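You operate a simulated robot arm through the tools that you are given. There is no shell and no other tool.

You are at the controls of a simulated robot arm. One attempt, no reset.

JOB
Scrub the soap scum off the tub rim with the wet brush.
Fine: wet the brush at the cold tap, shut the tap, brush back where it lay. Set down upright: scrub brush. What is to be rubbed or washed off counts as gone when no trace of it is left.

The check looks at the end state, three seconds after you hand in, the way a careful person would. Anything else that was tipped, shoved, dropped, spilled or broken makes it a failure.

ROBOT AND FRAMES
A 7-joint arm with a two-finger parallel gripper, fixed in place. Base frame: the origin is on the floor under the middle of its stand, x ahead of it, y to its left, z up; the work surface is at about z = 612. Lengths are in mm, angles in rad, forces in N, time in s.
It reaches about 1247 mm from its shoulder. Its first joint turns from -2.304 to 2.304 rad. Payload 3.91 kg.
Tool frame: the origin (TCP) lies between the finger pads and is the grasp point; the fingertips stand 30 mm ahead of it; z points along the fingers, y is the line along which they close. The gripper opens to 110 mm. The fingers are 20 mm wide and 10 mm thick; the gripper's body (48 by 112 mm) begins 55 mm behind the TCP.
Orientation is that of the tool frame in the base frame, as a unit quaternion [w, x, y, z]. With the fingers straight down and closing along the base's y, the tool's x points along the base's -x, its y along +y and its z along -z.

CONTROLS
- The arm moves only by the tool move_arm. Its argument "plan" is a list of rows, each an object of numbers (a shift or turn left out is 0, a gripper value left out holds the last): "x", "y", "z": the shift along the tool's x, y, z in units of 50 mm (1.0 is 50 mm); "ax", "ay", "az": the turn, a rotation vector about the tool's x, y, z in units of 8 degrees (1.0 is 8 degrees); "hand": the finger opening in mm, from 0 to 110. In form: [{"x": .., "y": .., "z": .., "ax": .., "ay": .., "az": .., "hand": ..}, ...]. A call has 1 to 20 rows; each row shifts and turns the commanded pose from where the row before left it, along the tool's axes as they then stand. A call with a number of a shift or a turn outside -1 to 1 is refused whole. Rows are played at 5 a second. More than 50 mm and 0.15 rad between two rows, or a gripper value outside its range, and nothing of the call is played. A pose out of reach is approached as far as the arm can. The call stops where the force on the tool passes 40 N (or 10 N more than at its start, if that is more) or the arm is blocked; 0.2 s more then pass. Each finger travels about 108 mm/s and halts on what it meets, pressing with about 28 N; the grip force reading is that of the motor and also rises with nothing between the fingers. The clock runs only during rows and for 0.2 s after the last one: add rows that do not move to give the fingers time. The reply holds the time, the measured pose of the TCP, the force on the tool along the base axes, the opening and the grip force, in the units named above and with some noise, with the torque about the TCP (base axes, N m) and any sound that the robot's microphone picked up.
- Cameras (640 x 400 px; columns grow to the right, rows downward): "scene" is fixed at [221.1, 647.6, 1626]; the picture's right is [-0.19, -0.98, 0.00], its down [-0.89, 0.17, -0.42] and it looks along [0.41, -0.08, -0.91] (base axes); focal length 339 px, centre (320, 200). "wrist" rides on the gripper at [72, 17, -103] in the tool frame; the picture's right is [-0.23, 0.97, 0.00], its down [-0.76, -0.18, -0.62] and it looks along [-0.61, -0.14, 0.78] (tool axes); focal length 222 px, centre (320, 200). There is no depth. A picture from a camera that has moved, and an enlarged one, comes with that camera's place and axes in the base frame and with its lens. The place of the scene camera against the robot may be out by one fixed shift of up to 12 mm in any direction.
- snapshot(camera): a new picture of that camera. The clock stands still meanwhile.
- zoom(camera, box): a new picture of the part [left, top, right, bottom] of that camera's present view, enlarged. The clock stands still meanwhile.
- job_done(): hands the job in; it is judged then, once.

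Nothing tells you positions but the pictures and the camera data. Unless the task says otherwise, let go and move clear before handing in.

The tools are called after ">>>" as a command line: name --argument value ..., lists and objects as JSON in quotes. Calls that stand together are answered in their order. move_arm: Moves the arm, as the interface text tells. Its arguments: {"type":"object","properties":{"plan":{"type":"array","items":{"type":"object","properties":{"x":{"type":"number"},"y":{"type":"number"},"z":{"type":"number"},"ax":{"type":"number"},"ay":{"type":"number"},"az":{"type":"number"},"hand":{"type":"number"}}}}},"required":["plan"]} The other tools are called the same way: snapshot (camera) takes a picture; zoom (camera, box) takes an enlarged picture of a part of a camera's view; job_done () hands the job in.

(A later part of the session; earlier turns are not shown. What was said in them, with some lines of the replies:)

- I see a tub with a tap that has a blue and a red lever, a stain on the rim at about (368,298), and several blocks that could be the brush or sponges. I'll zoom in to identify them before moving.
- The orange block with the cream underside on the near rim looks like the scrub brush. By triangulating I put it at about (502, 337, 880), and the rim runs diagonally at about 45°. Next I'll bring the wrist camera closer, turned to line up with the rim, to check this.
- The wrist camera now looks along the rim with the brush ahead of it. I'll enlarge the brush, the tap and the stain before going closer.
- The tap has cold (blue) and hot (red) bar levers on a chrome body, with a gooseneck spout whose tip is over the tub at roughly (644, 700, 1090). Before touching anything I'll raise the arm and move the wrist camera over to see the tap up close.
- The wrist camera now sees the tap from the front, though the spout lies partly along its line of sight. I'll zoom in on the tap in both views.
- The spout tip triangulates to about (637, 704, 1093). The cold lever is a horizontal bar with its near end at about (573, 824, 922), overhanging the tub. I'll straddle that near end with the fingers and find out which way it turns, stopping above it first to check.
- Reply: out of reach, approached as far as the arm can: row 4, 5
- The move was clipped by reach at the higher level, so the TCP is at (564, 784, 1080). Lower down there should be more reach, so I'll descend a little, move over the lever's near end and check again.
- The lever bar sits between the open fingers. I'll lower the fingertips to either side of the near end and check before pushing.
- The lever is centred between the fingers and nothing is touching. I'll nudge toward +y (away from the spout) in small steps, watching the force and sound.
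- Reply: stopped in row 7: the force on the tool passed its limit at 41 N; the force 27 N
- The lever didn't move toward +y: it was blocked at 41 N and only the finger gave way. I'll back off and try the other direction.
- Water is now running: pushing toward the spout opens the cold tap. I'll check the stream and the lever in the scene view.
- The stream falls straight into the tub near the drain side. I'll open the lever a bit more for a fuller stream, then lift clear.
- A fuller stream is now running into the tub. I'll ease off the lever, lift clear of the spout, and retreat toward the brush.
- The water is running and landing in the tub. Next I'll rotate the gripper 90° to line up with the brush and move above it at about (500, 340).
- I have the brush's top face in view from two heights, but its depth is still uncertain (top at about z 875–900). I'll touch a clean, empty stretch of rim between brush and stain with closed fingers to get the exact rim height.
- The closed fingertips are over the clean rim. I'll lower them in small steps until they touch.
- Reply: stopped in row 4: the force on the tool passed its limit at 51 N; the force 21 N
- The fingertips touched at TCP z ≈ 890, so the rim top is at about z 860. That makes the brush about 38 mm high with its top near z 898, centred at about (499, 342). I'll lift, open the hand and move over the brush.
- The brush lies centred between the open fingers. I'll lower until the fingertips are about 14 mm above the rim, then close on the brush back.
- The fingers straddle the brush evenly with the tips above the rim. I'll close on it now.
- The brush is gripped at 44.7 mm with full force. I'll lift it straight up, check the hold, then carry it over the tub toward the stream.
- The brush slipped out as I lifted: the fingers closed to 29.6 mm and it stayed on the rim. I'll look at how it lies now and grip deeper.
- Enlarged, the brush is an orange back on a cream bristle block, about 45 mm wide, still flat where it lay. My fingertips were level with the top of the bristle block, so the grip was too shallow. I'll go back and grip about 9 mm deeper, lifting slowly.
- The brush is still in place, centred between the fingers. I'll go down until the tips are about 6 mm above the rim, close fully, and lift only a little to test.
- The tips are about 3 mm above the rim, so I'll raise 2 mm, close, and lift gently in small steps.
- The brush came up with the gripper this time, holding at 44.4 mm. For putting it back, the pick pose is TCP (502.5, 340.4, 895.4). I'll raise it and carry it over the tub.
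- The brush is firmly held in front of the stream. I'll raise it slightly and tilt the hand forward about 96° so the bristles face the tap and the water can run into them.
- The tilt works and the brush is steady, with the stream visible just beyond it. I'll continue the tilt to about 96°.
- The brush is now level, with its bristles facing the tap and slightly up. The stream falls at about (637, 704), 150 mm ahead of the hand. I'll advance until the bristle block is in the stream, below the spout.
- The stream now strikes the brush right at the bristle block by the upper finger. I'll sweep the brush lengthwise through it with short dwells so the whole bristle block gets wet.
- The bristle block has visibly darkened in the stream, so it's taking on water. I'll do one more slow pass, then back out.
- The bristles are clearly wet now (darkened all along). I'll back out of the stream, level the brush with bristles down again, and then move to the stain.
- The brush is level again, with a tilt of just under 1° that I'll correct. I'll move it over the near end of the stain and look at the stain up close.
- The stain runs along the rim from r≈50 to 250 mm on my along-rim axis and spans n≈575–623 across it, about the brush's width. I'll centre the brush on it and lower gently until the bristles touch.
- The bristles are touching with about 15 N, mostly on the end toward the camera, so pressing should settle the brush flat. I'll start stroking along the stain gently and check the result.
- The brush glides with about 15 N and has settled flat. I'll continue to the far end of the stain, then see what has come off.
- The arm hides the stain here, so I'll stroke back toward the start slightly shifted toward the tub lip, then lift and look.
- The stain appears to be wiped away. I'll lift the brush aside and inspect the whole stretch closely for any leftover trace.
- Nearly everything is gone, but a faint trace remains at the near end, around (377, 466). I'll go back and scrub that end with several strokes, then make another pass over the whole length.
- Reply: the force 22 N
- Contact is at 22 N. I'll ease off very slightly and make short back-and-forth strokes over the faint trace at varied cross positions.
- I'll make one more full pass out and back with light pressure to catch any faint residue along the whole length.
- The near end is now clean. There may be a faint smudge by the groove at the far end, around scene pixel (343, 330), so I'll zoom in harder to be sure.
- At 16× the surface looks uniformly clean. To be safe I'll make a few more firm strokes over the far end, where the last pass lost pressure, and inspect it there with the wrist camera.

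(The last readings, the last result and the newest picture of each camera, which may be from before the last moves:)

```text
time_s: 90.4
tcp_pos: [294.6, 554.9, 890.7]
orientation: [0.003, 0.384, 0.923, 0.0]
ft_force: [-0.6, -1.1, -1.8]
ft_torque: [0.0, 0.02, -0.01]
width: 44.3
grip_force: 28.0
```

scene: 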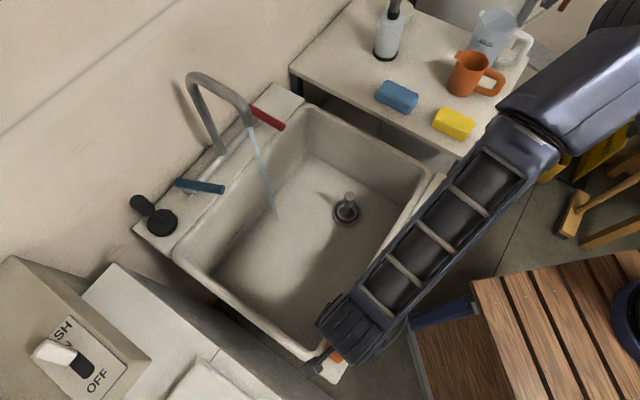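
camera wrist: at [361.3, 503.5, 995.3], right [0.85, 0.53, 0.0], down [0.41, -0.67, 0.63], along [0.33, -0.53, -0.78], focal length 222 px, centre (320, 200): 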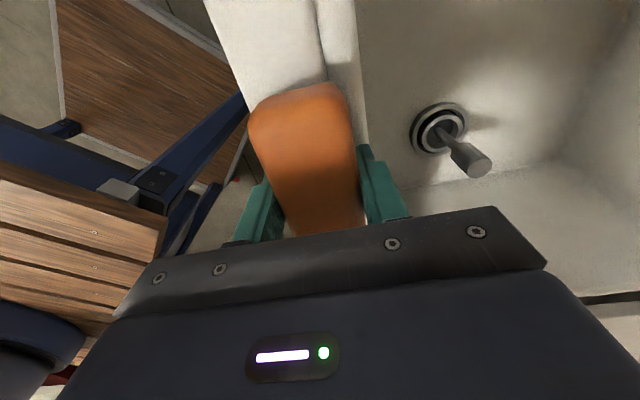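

The brush has worked up about 4 mm in the grip so it's now nearly flush with the fingertips. The stain is gone in every close-up, so I won't press further. I'll raise it and carry it back over the place where it lay.

>>> move_arm --plan '[{"z": -0.4}, {"z": -0.7}, {"x": -0.746, "y": -0.05}, {"x": -0.746, "y": -0.04}, {"x": -0.746}, {"x": -0.746}, {"x": -0.746}, {"x": -0.746}, {"x": -0.746}, {"x": -0.746}, {}]'

>>> snapshot --camera "wrist"

>>> snapshot --camera "scene"

>>> zoom --camera "scene" --box '[325, 235, 415, 350]'

```text
time_s: 92.8
tcp_pos: [500.6, 339.6, 946.9]
orientation: [0.002, 0.385, 0.923, 0.0]
ft_force: [0.3, -0.1, -1.1]
ft_torque: [0.03, 0.0, 0.01]
width: 44.4
grip_force: 28.6
```

```text
taken
camera wrist: at [462.5, 401.5, 1050.7], right [0.85, 0.53, 0.0], down [0.41, -0.67, 0.63], along [0.33, -0.53, -0.78], focal length 222 px, centre (320, 200)
```

wrist: 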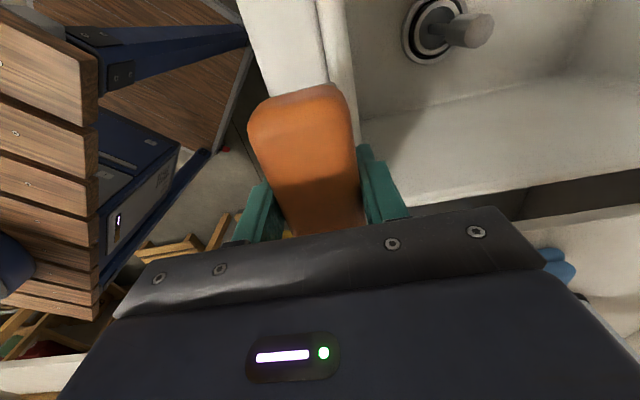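

```text
taken
```

scene: 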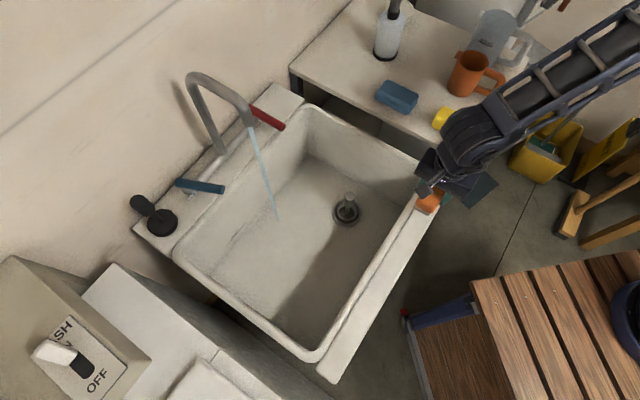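

```text
3.48 times, centred on (370, 292) of scene
camera zoom: at [221.1, 647.6, 1626.0], right [-0.19, -0.98, 0.0], down [-0.89, 0.17, -0.42], along [0.41, -0.08, -0.91], focal length 1179 px, centre (146, -122)
```

zoom: 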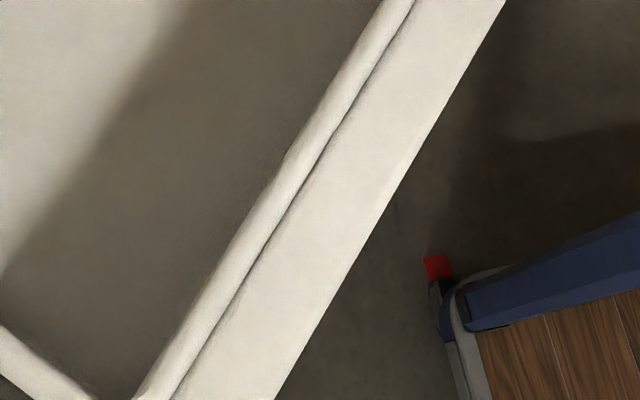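

The rim is clean along its full length. I'll lower the brush onto its original spot, feeling for contact, then let go.

>>> move_arm --plan '[{"y": 0.03, "z": 0.4}, {"z": 0.4}, {"z": 0.2}, {"z": 0.06}, {"z": 0.04}, {"z": 0.02}, {"z": 0.02}]'

```text
time_s: 94.4
tcp_pos: [501.8, 340.6, 890.6]
orientation: [0.002, 0.384, 0.923, 0.0]
ft_force: [1.1, -5.7, 21.2]
ft_torque: [-0.01, 0.29, -0.01]
width: 44.5
grip_force: 28.1
```

>>> move_arm --plan '[{"z": -0.02}, {"hand": 50}, {"hand": 60}, {"hand": 80}, {"hand": 80}, {"z": -0.1}, {"z": -0.3}, {"z": -0.6}, {"z": -0.8}, {"z": -0.8}, {}]'

>>> snapshot --camera "wrist"

>>> zoom --camera "scene" --box '[380, 150, 470, 240]'

```text
time_s: 96.8
tcp_pos: [504.1, 342.2, 1023.5]
orientation: [0.002, 0.385, 0.923, 0.0]
ft_force: [0.3, -0.3, -0.2]
ft_torque: [0.0, -0.01, 0.02]
width: 80.1
grip_force: 0.1
```

```text
taken
camera wrist: at [464.7, 404.7, 1127.1], right [0.85, 0.53, 0.0], down [0.41, -0.66, 0.63], along [0.33, -0.53, -0.78], focal length 222 px, centre (320, 200)
```

wrist: 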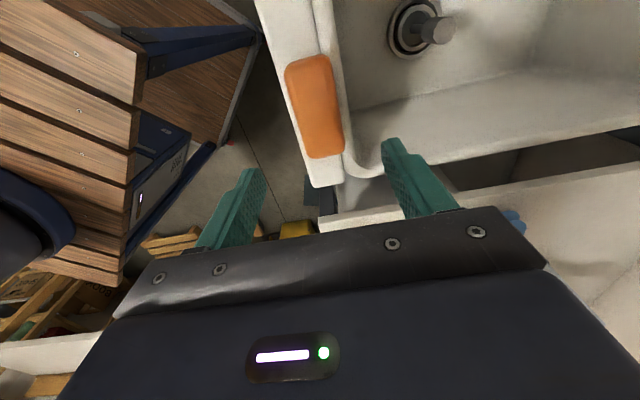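

```text
4.44 times, centred on (425, 195) of scene
camera zoom: at [221.1, 647.6, 1626.0], right [-0.19, -0.98, 0.0], down [-0.89, 0.17, -0.42], along [0.41, -0.08, -0.91], focal length 1506 px, centre (-147, 222)
```

zoom: 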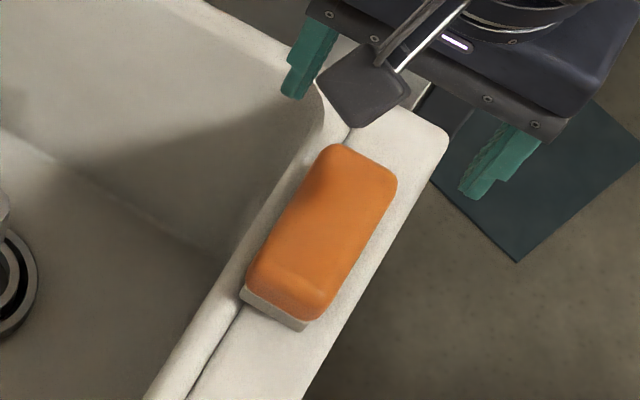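

The brush is back exactly where it lay, upright with bristles down. Now I'll shut the tap: turn the hand back, go around over the tub and approach the cold lever.

>>> move_arm --plan '[{"z": -0.5, "hand": 90}, {"az": -0.9375}, {"az": -0.9375}, {"az": -0.9375}, {"az": -0.9375}, {"az": -0.9375}, {"az": -0.9375}, {"az": -0.9375}, {"az": -0.9375}, {"az": -0.9375}, {"az": -0.9375}, {"az": -0.9375}, {"az": -0.9375}, {}]'

>>> move_arm --plan '[{"x": -0.37, "y": 0.78}, {"x": -0.37, "y": 0.78}, {"x": -0.37, "y": 0.78}, {"x": -0.37, "y": 0.78}, {"x": -0.37, "y": 0.78}, {"x": -0.37, "y": 0.78}, {"x": -0.37, "y": 0.78}, {}]'

>>> snapshot --camera "wrist"

>>> snapshot --camera "scene"

```text
time_s: 99.8
tcp_pos: [500.9, 339.9, 1047.2]
orientation: [0.001, -0.382, 0.924, -0.001]
ft_force: [-0.5, -0.2, -0.9]
ft_torque: [-0.01, -0.01, 0.01]
width: 90.1
grip_force: 0.0
```

```text
time_s: 101.6
tcp_pos: [400.9, 628.2, 1047.6]
orientation: [0.002, -0.381, 0.925, -0.001]
ft_force: [-0.6, 0.1, -0.6]
ft_torque: [0.01, 0.02, 0.02]
width: 90.0
grip_force: 0.1
```

```text
taken
camera wrist: at [338.1, 587.2, 1149.7], right [-0.53, 0.85, 0.0], down [0.66, 0.41, 0.63], along [0.53, 0.33, -0.78], focal length 222 px, centre (320, 200)
```

wrist: 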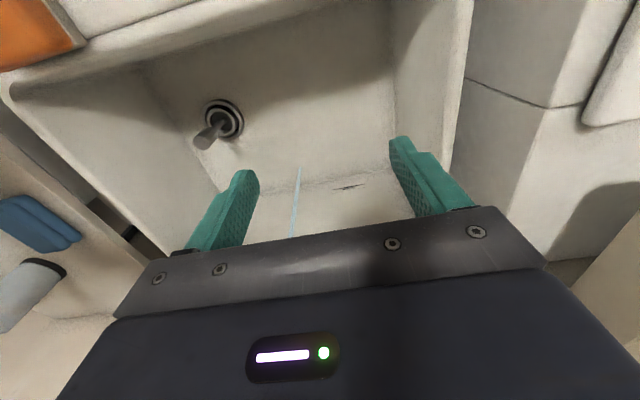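

```text
taken
```

scene: 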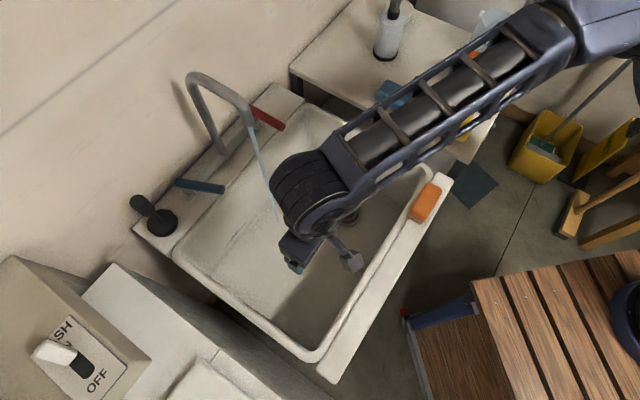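

I'm lined up in front of the cold lever. I'll move forward over it at a safe height and look before lowering.

>>> move_arm --plan '[{"x": -0.9}, {"x": -0.9}, {"x": -0.9}, {"x": -0.9}, {"x": -0.9}, {"x": -0.9}, {}]'

>>> snapshot --camera "wrist"

>>> zoom --camera "scene" --box '[100, 60, 292, 240]'

```text
time_s: 103.2
tcp_pos: [594.9, 816.0, 1047.1]
orientation: [0.001, -0.382, 0.924, -0.001]
ft_force: [-0.6, 0.4, -0.1]
ft_torque: [-0.01, 0.0, 0.02]
width: 90.0
grip_force: 0.0
```

```text
taken
camera wrist: at [532.6, 775.4, 1150.4], right [-0.53, 0.85, 0.0], down [0.66, 0.41, 0.63], along [0.53, 0.33, -0.78], focal length 222 px, centre (320, 200)
```

wrist: 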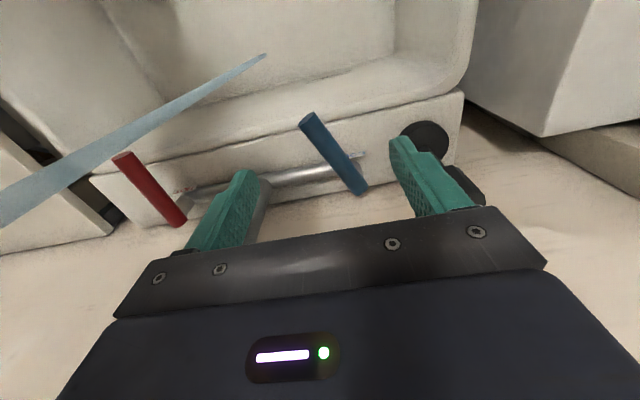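

```text
2.22 times, centred on (196, 150) of scene
camera zoom: at [221.1, 647.6, 1626.0], right [-0.19, -0.98, 0.0], down [-0.89, 0.17, -0.42], along [0.41, -0.08, -0.91], focal length 753 px, centre (596, 311)
```

zoom: 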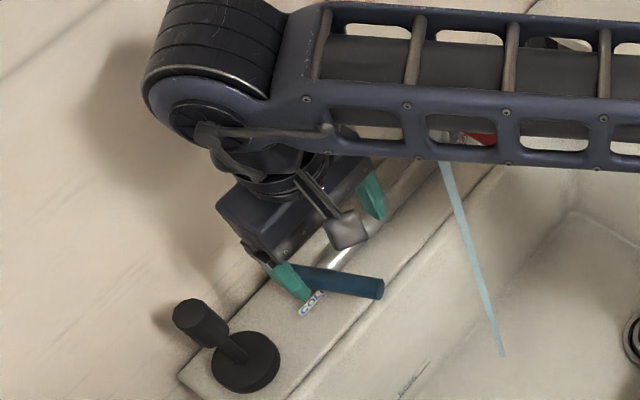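

The open lever lies between the fingers. I'll lower the tips beside its near end, then push it back toward +y to its stop.

>>> move_arm --plan '[{"z": 0.8}, {"z": 0.8}, {"z": 0.5}, {"z": 0.24}, {}]'

>>> snapshot --camera "wrist"

```text
time_s: 104.4
tcp_pos: [592.7, 814.3, 928.8]
orientation: [0.002, -0.381, 0.924, -0.002]
ft_force: [0.6, -0.6, 0.2]
ft_torque: [0.02, 0.02, 0.04]
width: 90.0
grip_force: 0.2
```

```text
taken
camera wrist: at [530.6, 774.6, 1031.7], right [-0.53, 0.85, 0.0], down [0.66, 0.41, 0.63], along [0.53, 0.33, -0.78], focal length 222 px, centre (320, 200)
```

wrist: 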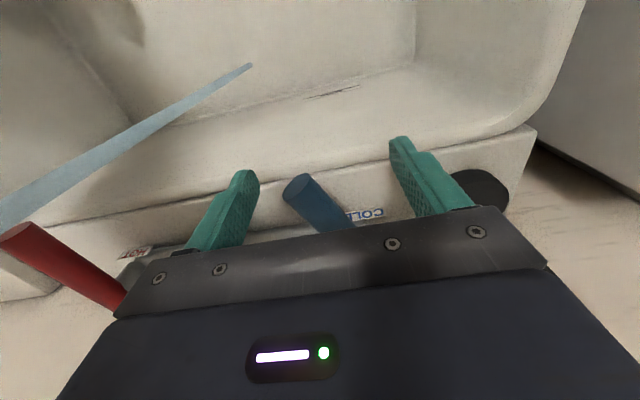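

>>> move_arm --plan '[{"hand": 60}, {"hand": 60}, {"y": 0.15}, {"y": 0.15}, {"y": 0.15}, {"y": 0.12}, {"y": 0.1}, {"y": 0.08}, {"y": 0.06}, {}]'

>>> snapshot --camera "wrist"

```text
time_s: 106.6
tcp_pos: [565.0, 843.1, 929.2]
orientation: [0.002, -0.382, 0.924, -0.002]
ft_force: [-0.1, 0.3, 0.1]
ft_torque: [0.0, 0.03, 0.03]
width: 59.9
grip_force: 0.2
```

```text
taken
camera wrist: at [501.6, 804.2, 1031.8], right [-0.53, 0.85, 0.0], down [0.66, 0.41, 0.63], along [0.53, 0.33, -0.78], focal length 222 px, centre (320, 200)
```

wrist: 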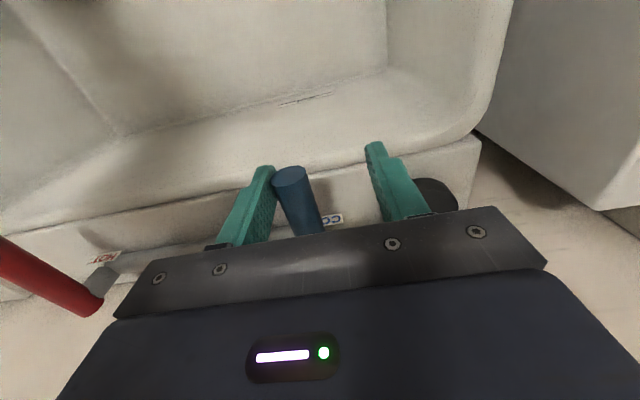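

The stream has stopped. I'll nudge a little further until I feel the stop, so the tap is fully shut.

>>> move_arm --plan '[{"y": 0.05}, {"y": 0.04}, {"y": 0.04}, {"y": 0.04}, {}]'

>>> zoom --camera "scene" --box '[140, 60, 332, 240]'

```text
time_s: 107.8
tcp_pos: [560.4, 851.2, 929.3]
orientation: [0.002, -0.38, 0.925, -0.001]
ft_force: [18.7, -12.0, 2.8]
ft_torque: [-0.19, -0.35, 0.02]
width: 70.7
grip_force: 10.5
```

```text
2.22 times, centred on (236, 150) of scene
camera zoom: at [221.1, 647.6, 1626.0], right [-0.19, -0.98, 0.0], down [-0.89, 0.17, -0.42], along [0.41, -0.08, -0.91], focal length 753 px, centre (507, 311)
```

zoom: 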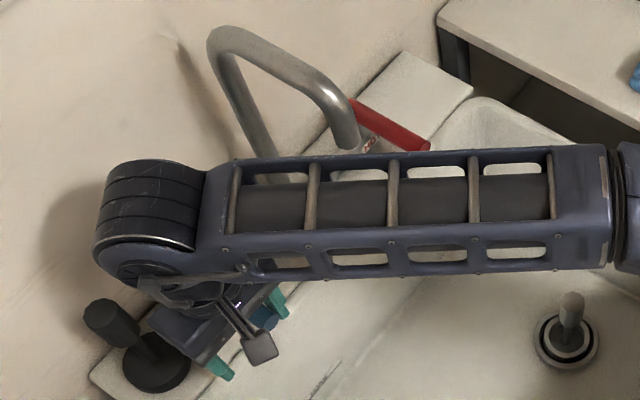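

I can feel the stop, so the tap is fully shut. I'll back off so neither finger touches the lever, lift clear and retreat, then check everything.

>>> move_arm --plan '[{"y": -0.2, "hand": 62}, {"y": -0.15}, {}, {"z": -0.5}, {"z": -0.8}, {"z": -0.8}, {"x": 0.7}, {"x": 0.9}, {"x": 0.9}, {"x": 0.9}, {"x": 0.9}, {"x": 0.9}, {"z": -0.8}, {"z": -0.8}, {}]'

>>> snapshot --camera "scene"

>>> snapshot --camera "wrist"

```text
time_s: 111.0
tcp_pos: [382.0, 654.3, 1114.4]
orientation: [0.001, -0.381, 0.924, -0.002]
ft_force: [-0.5, -0.3, -0.1]
ft_torque: [0.03, 0.0, -0.03]
width: 61.9
grip_force: 0.1
```

```text
taken
```

scene: 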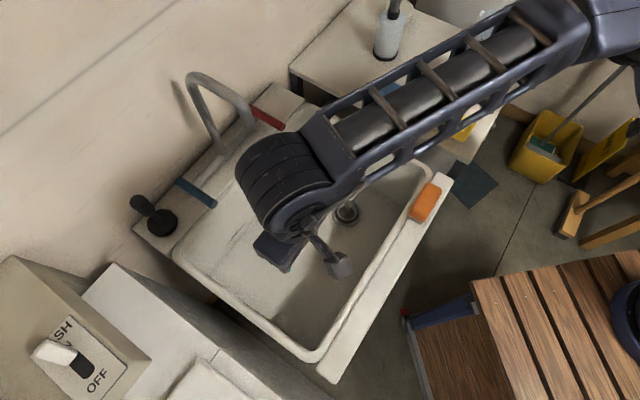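

```text
taken
camera wrist: at [319.7, 614.1, 1217.3], right [-0.53, 0.85, 0.0], down [0.66, 0.41, 0.63], along [0.53, 0.33, -0.78], focal length 222 px, centre (320, 200)
```

wrist: 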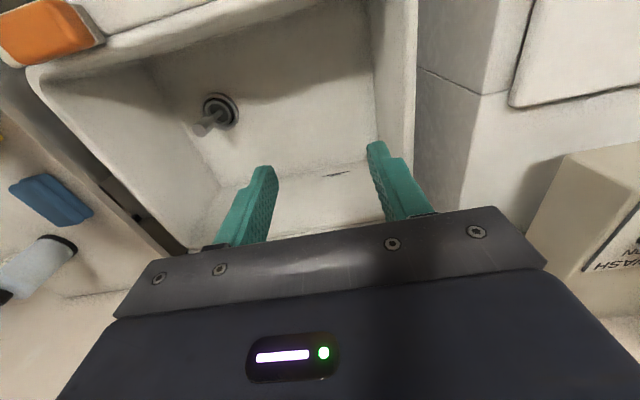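

The tap is shut and nothing is running. I'll raise the arm out of the way toward its start pose and take a last close look at the rim, brush and tap.

>>> move_arm --plan '[{"z": -0.8}, {"z": -0.8}, {"z": -0.8}, {"z": -0.8}, {"x": 0.2, "y": -0.9}, {"x": 0.2, "y": -0.9}, {"x": 0.2, "y": -0.9}, {"x": 0.2, "y": -0.9}, {"x": 0.2, "y": -0.9}, {}]'

>>> snapshot --camera "scene"

>>> zoom --camera "scene" --box '[310, 160, 460, 390]'

>>> zoom --camera "scene" --box '[330, 240, 400, 300]'

>>> zoom --camera "scene" --box '[320, 295, 390, 355]'

>>> zoom --camera "scene" --box '[140, 60, 300, 240]'

```text
time_s: 113.2
tcp_pos: [505.2, 459.2, 1277.7]
orientation: [0.002, -0.382, 0.924, -0.001]
ft_force: [-0.7, -0.1, 0.2]
ft_torque: [0.01, -0.04, -0.02]
width: 61.9
grip_force: 0.1
```

```text
taken
```

scene: 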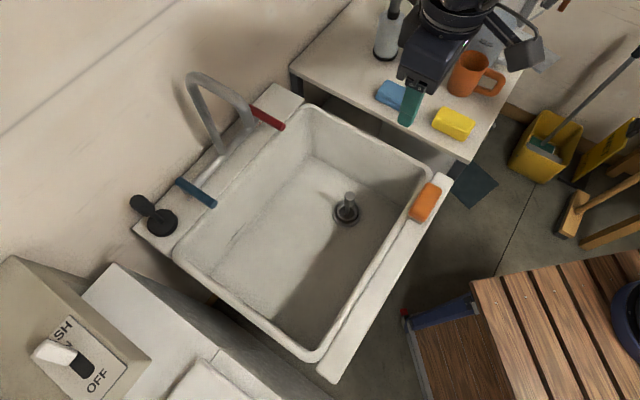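

```text
1.74 times, centred on (385, 275) of scene
camera zoom: at [221.1, 647.6, 1626.0], right [-0.19, -0.98, 0.0], down [-0.89, 0.17, -0.42], along [0.41, -0.08, -0.91], focal length 590 px, centre (207, 70)
```

zoom: 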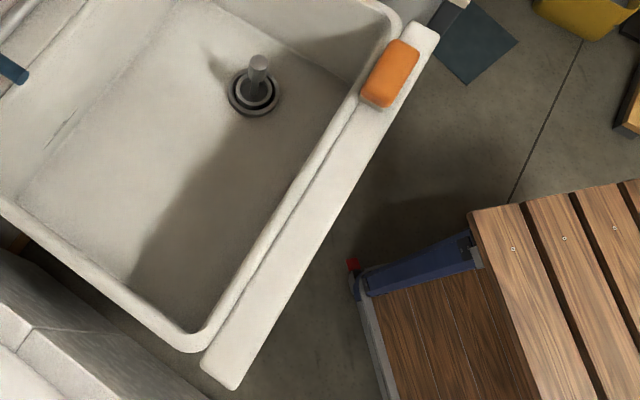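

```text
6.67 times, centred on (365, 270) of scene
camera zoom: at [221.1, 647.6, 1626.0], right [-0.19, -0.98, 0.0], down [-0.89, 0.17, -0.42], along [0.41, -0.08, -0.91], focal length 2260 px, centre (20, -267)
```

zoom: 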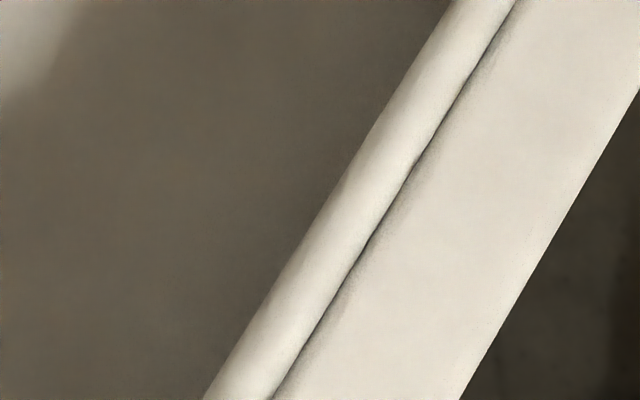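

```text
6.67 times, centred on (355, 325) of scene
camera zoom: at [221.1, 647.6, 1626.0], right [-0.19, -0.98, 0.0], down [-0.89, 0.17, -0.42], along [0.41, -0.08, -0.91], focal length 2260 px, centre (87, -633)
```

zoom: 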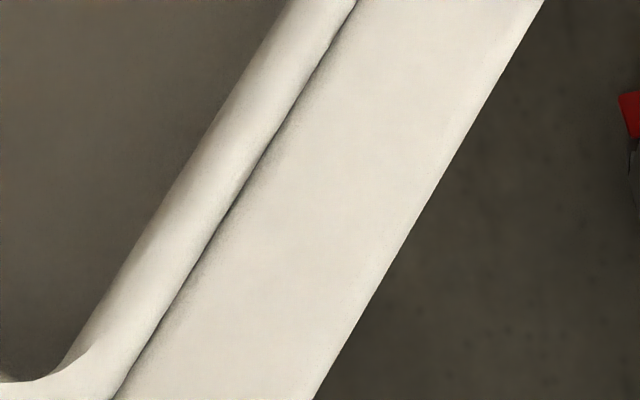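

```text
2.22 times, centred on (220, 150) of scene
camera zoom: at [221.1, 647.6, 1626.0], right [-0.19, -0.98, 0.0], down [-0.89, 0.17, -0.42], along [0.41, -0.08, -0.91], focal length 753 px, centre (542, 311)
```

zoom: 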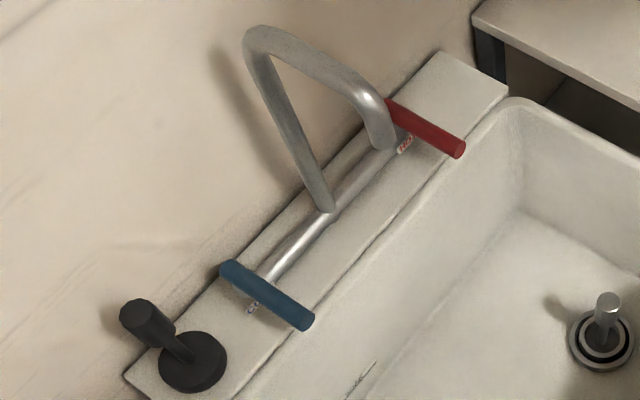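

The rim is clean and the tap is shut, with its lever back in line. I'll compare the brush's resting place against the very first close-up.

>>> zoom --camera "scene" --box '[320, 160, 480, 260]'

>>> zoom --camera "scene" --box '[400, 170, 450, 230]'

```text
4.00 times, centred on (400, 210) of scene
camera zoom: at [221.1, 647.6, 1626.0], right [-0.19, -0.98, 0.0], down [-0.89, 0.17, -0.42], along [0.41, -0.08, -0.91], focal length 1356 px, centre (0, 160)
```

zoom: 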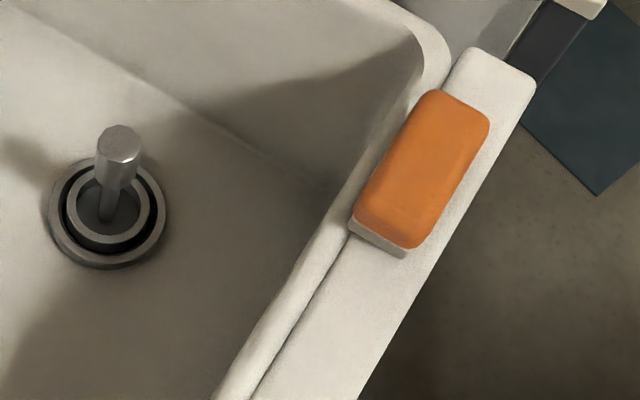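

```text
6.67 times, centred on (425, 200) of scene
camera zoom: at [221.1, 647.6, 1626.0], right [-0.19, -0.98, 0.0], down [-0.89, 0.17, -0.42], along [0.41, -0.08, -0.91], focal length 2260 px, centre (-380, 200)
```

zoom: 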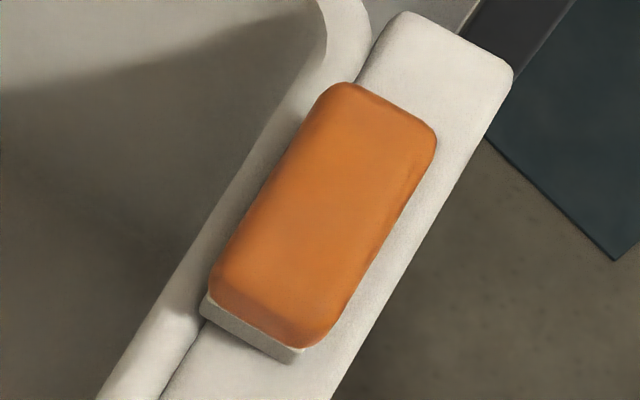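

The brush is upright on its original spot, within a couple of millimetres. The rim shows no trace of scum, the cold tap is shut, nothing else was disturbed, and the arm is clear. I'm handing in the job.

>>> job_done

```text
The job is handed in.
```

I scrubbed the soap scum off the tub rim with the wet brush and handed the job in; no result came back. In close-up pictures taken before hand-in I could see no trace of scum left.

- **Brush:** I wetted it under the cold tap until the bristles darkened. It is back within a couple of millimetres of where it lay, upright with the bristles down. My first attempt to lift it slipped, but it stayed in place on the rim.
- **Scrubbing:** One pass in each direction took off nearly all of it. A faint trace at one end needed a few more strokes.
- **Tap:** I pushed the cold lever back until I felt its stop, and the stream has ended. It ran for about a minute and a half in all, into the tub.
- **Surroundings:** In the last pictures nothing else looks moved or spilled, and the arm is clear with the gripper empty.
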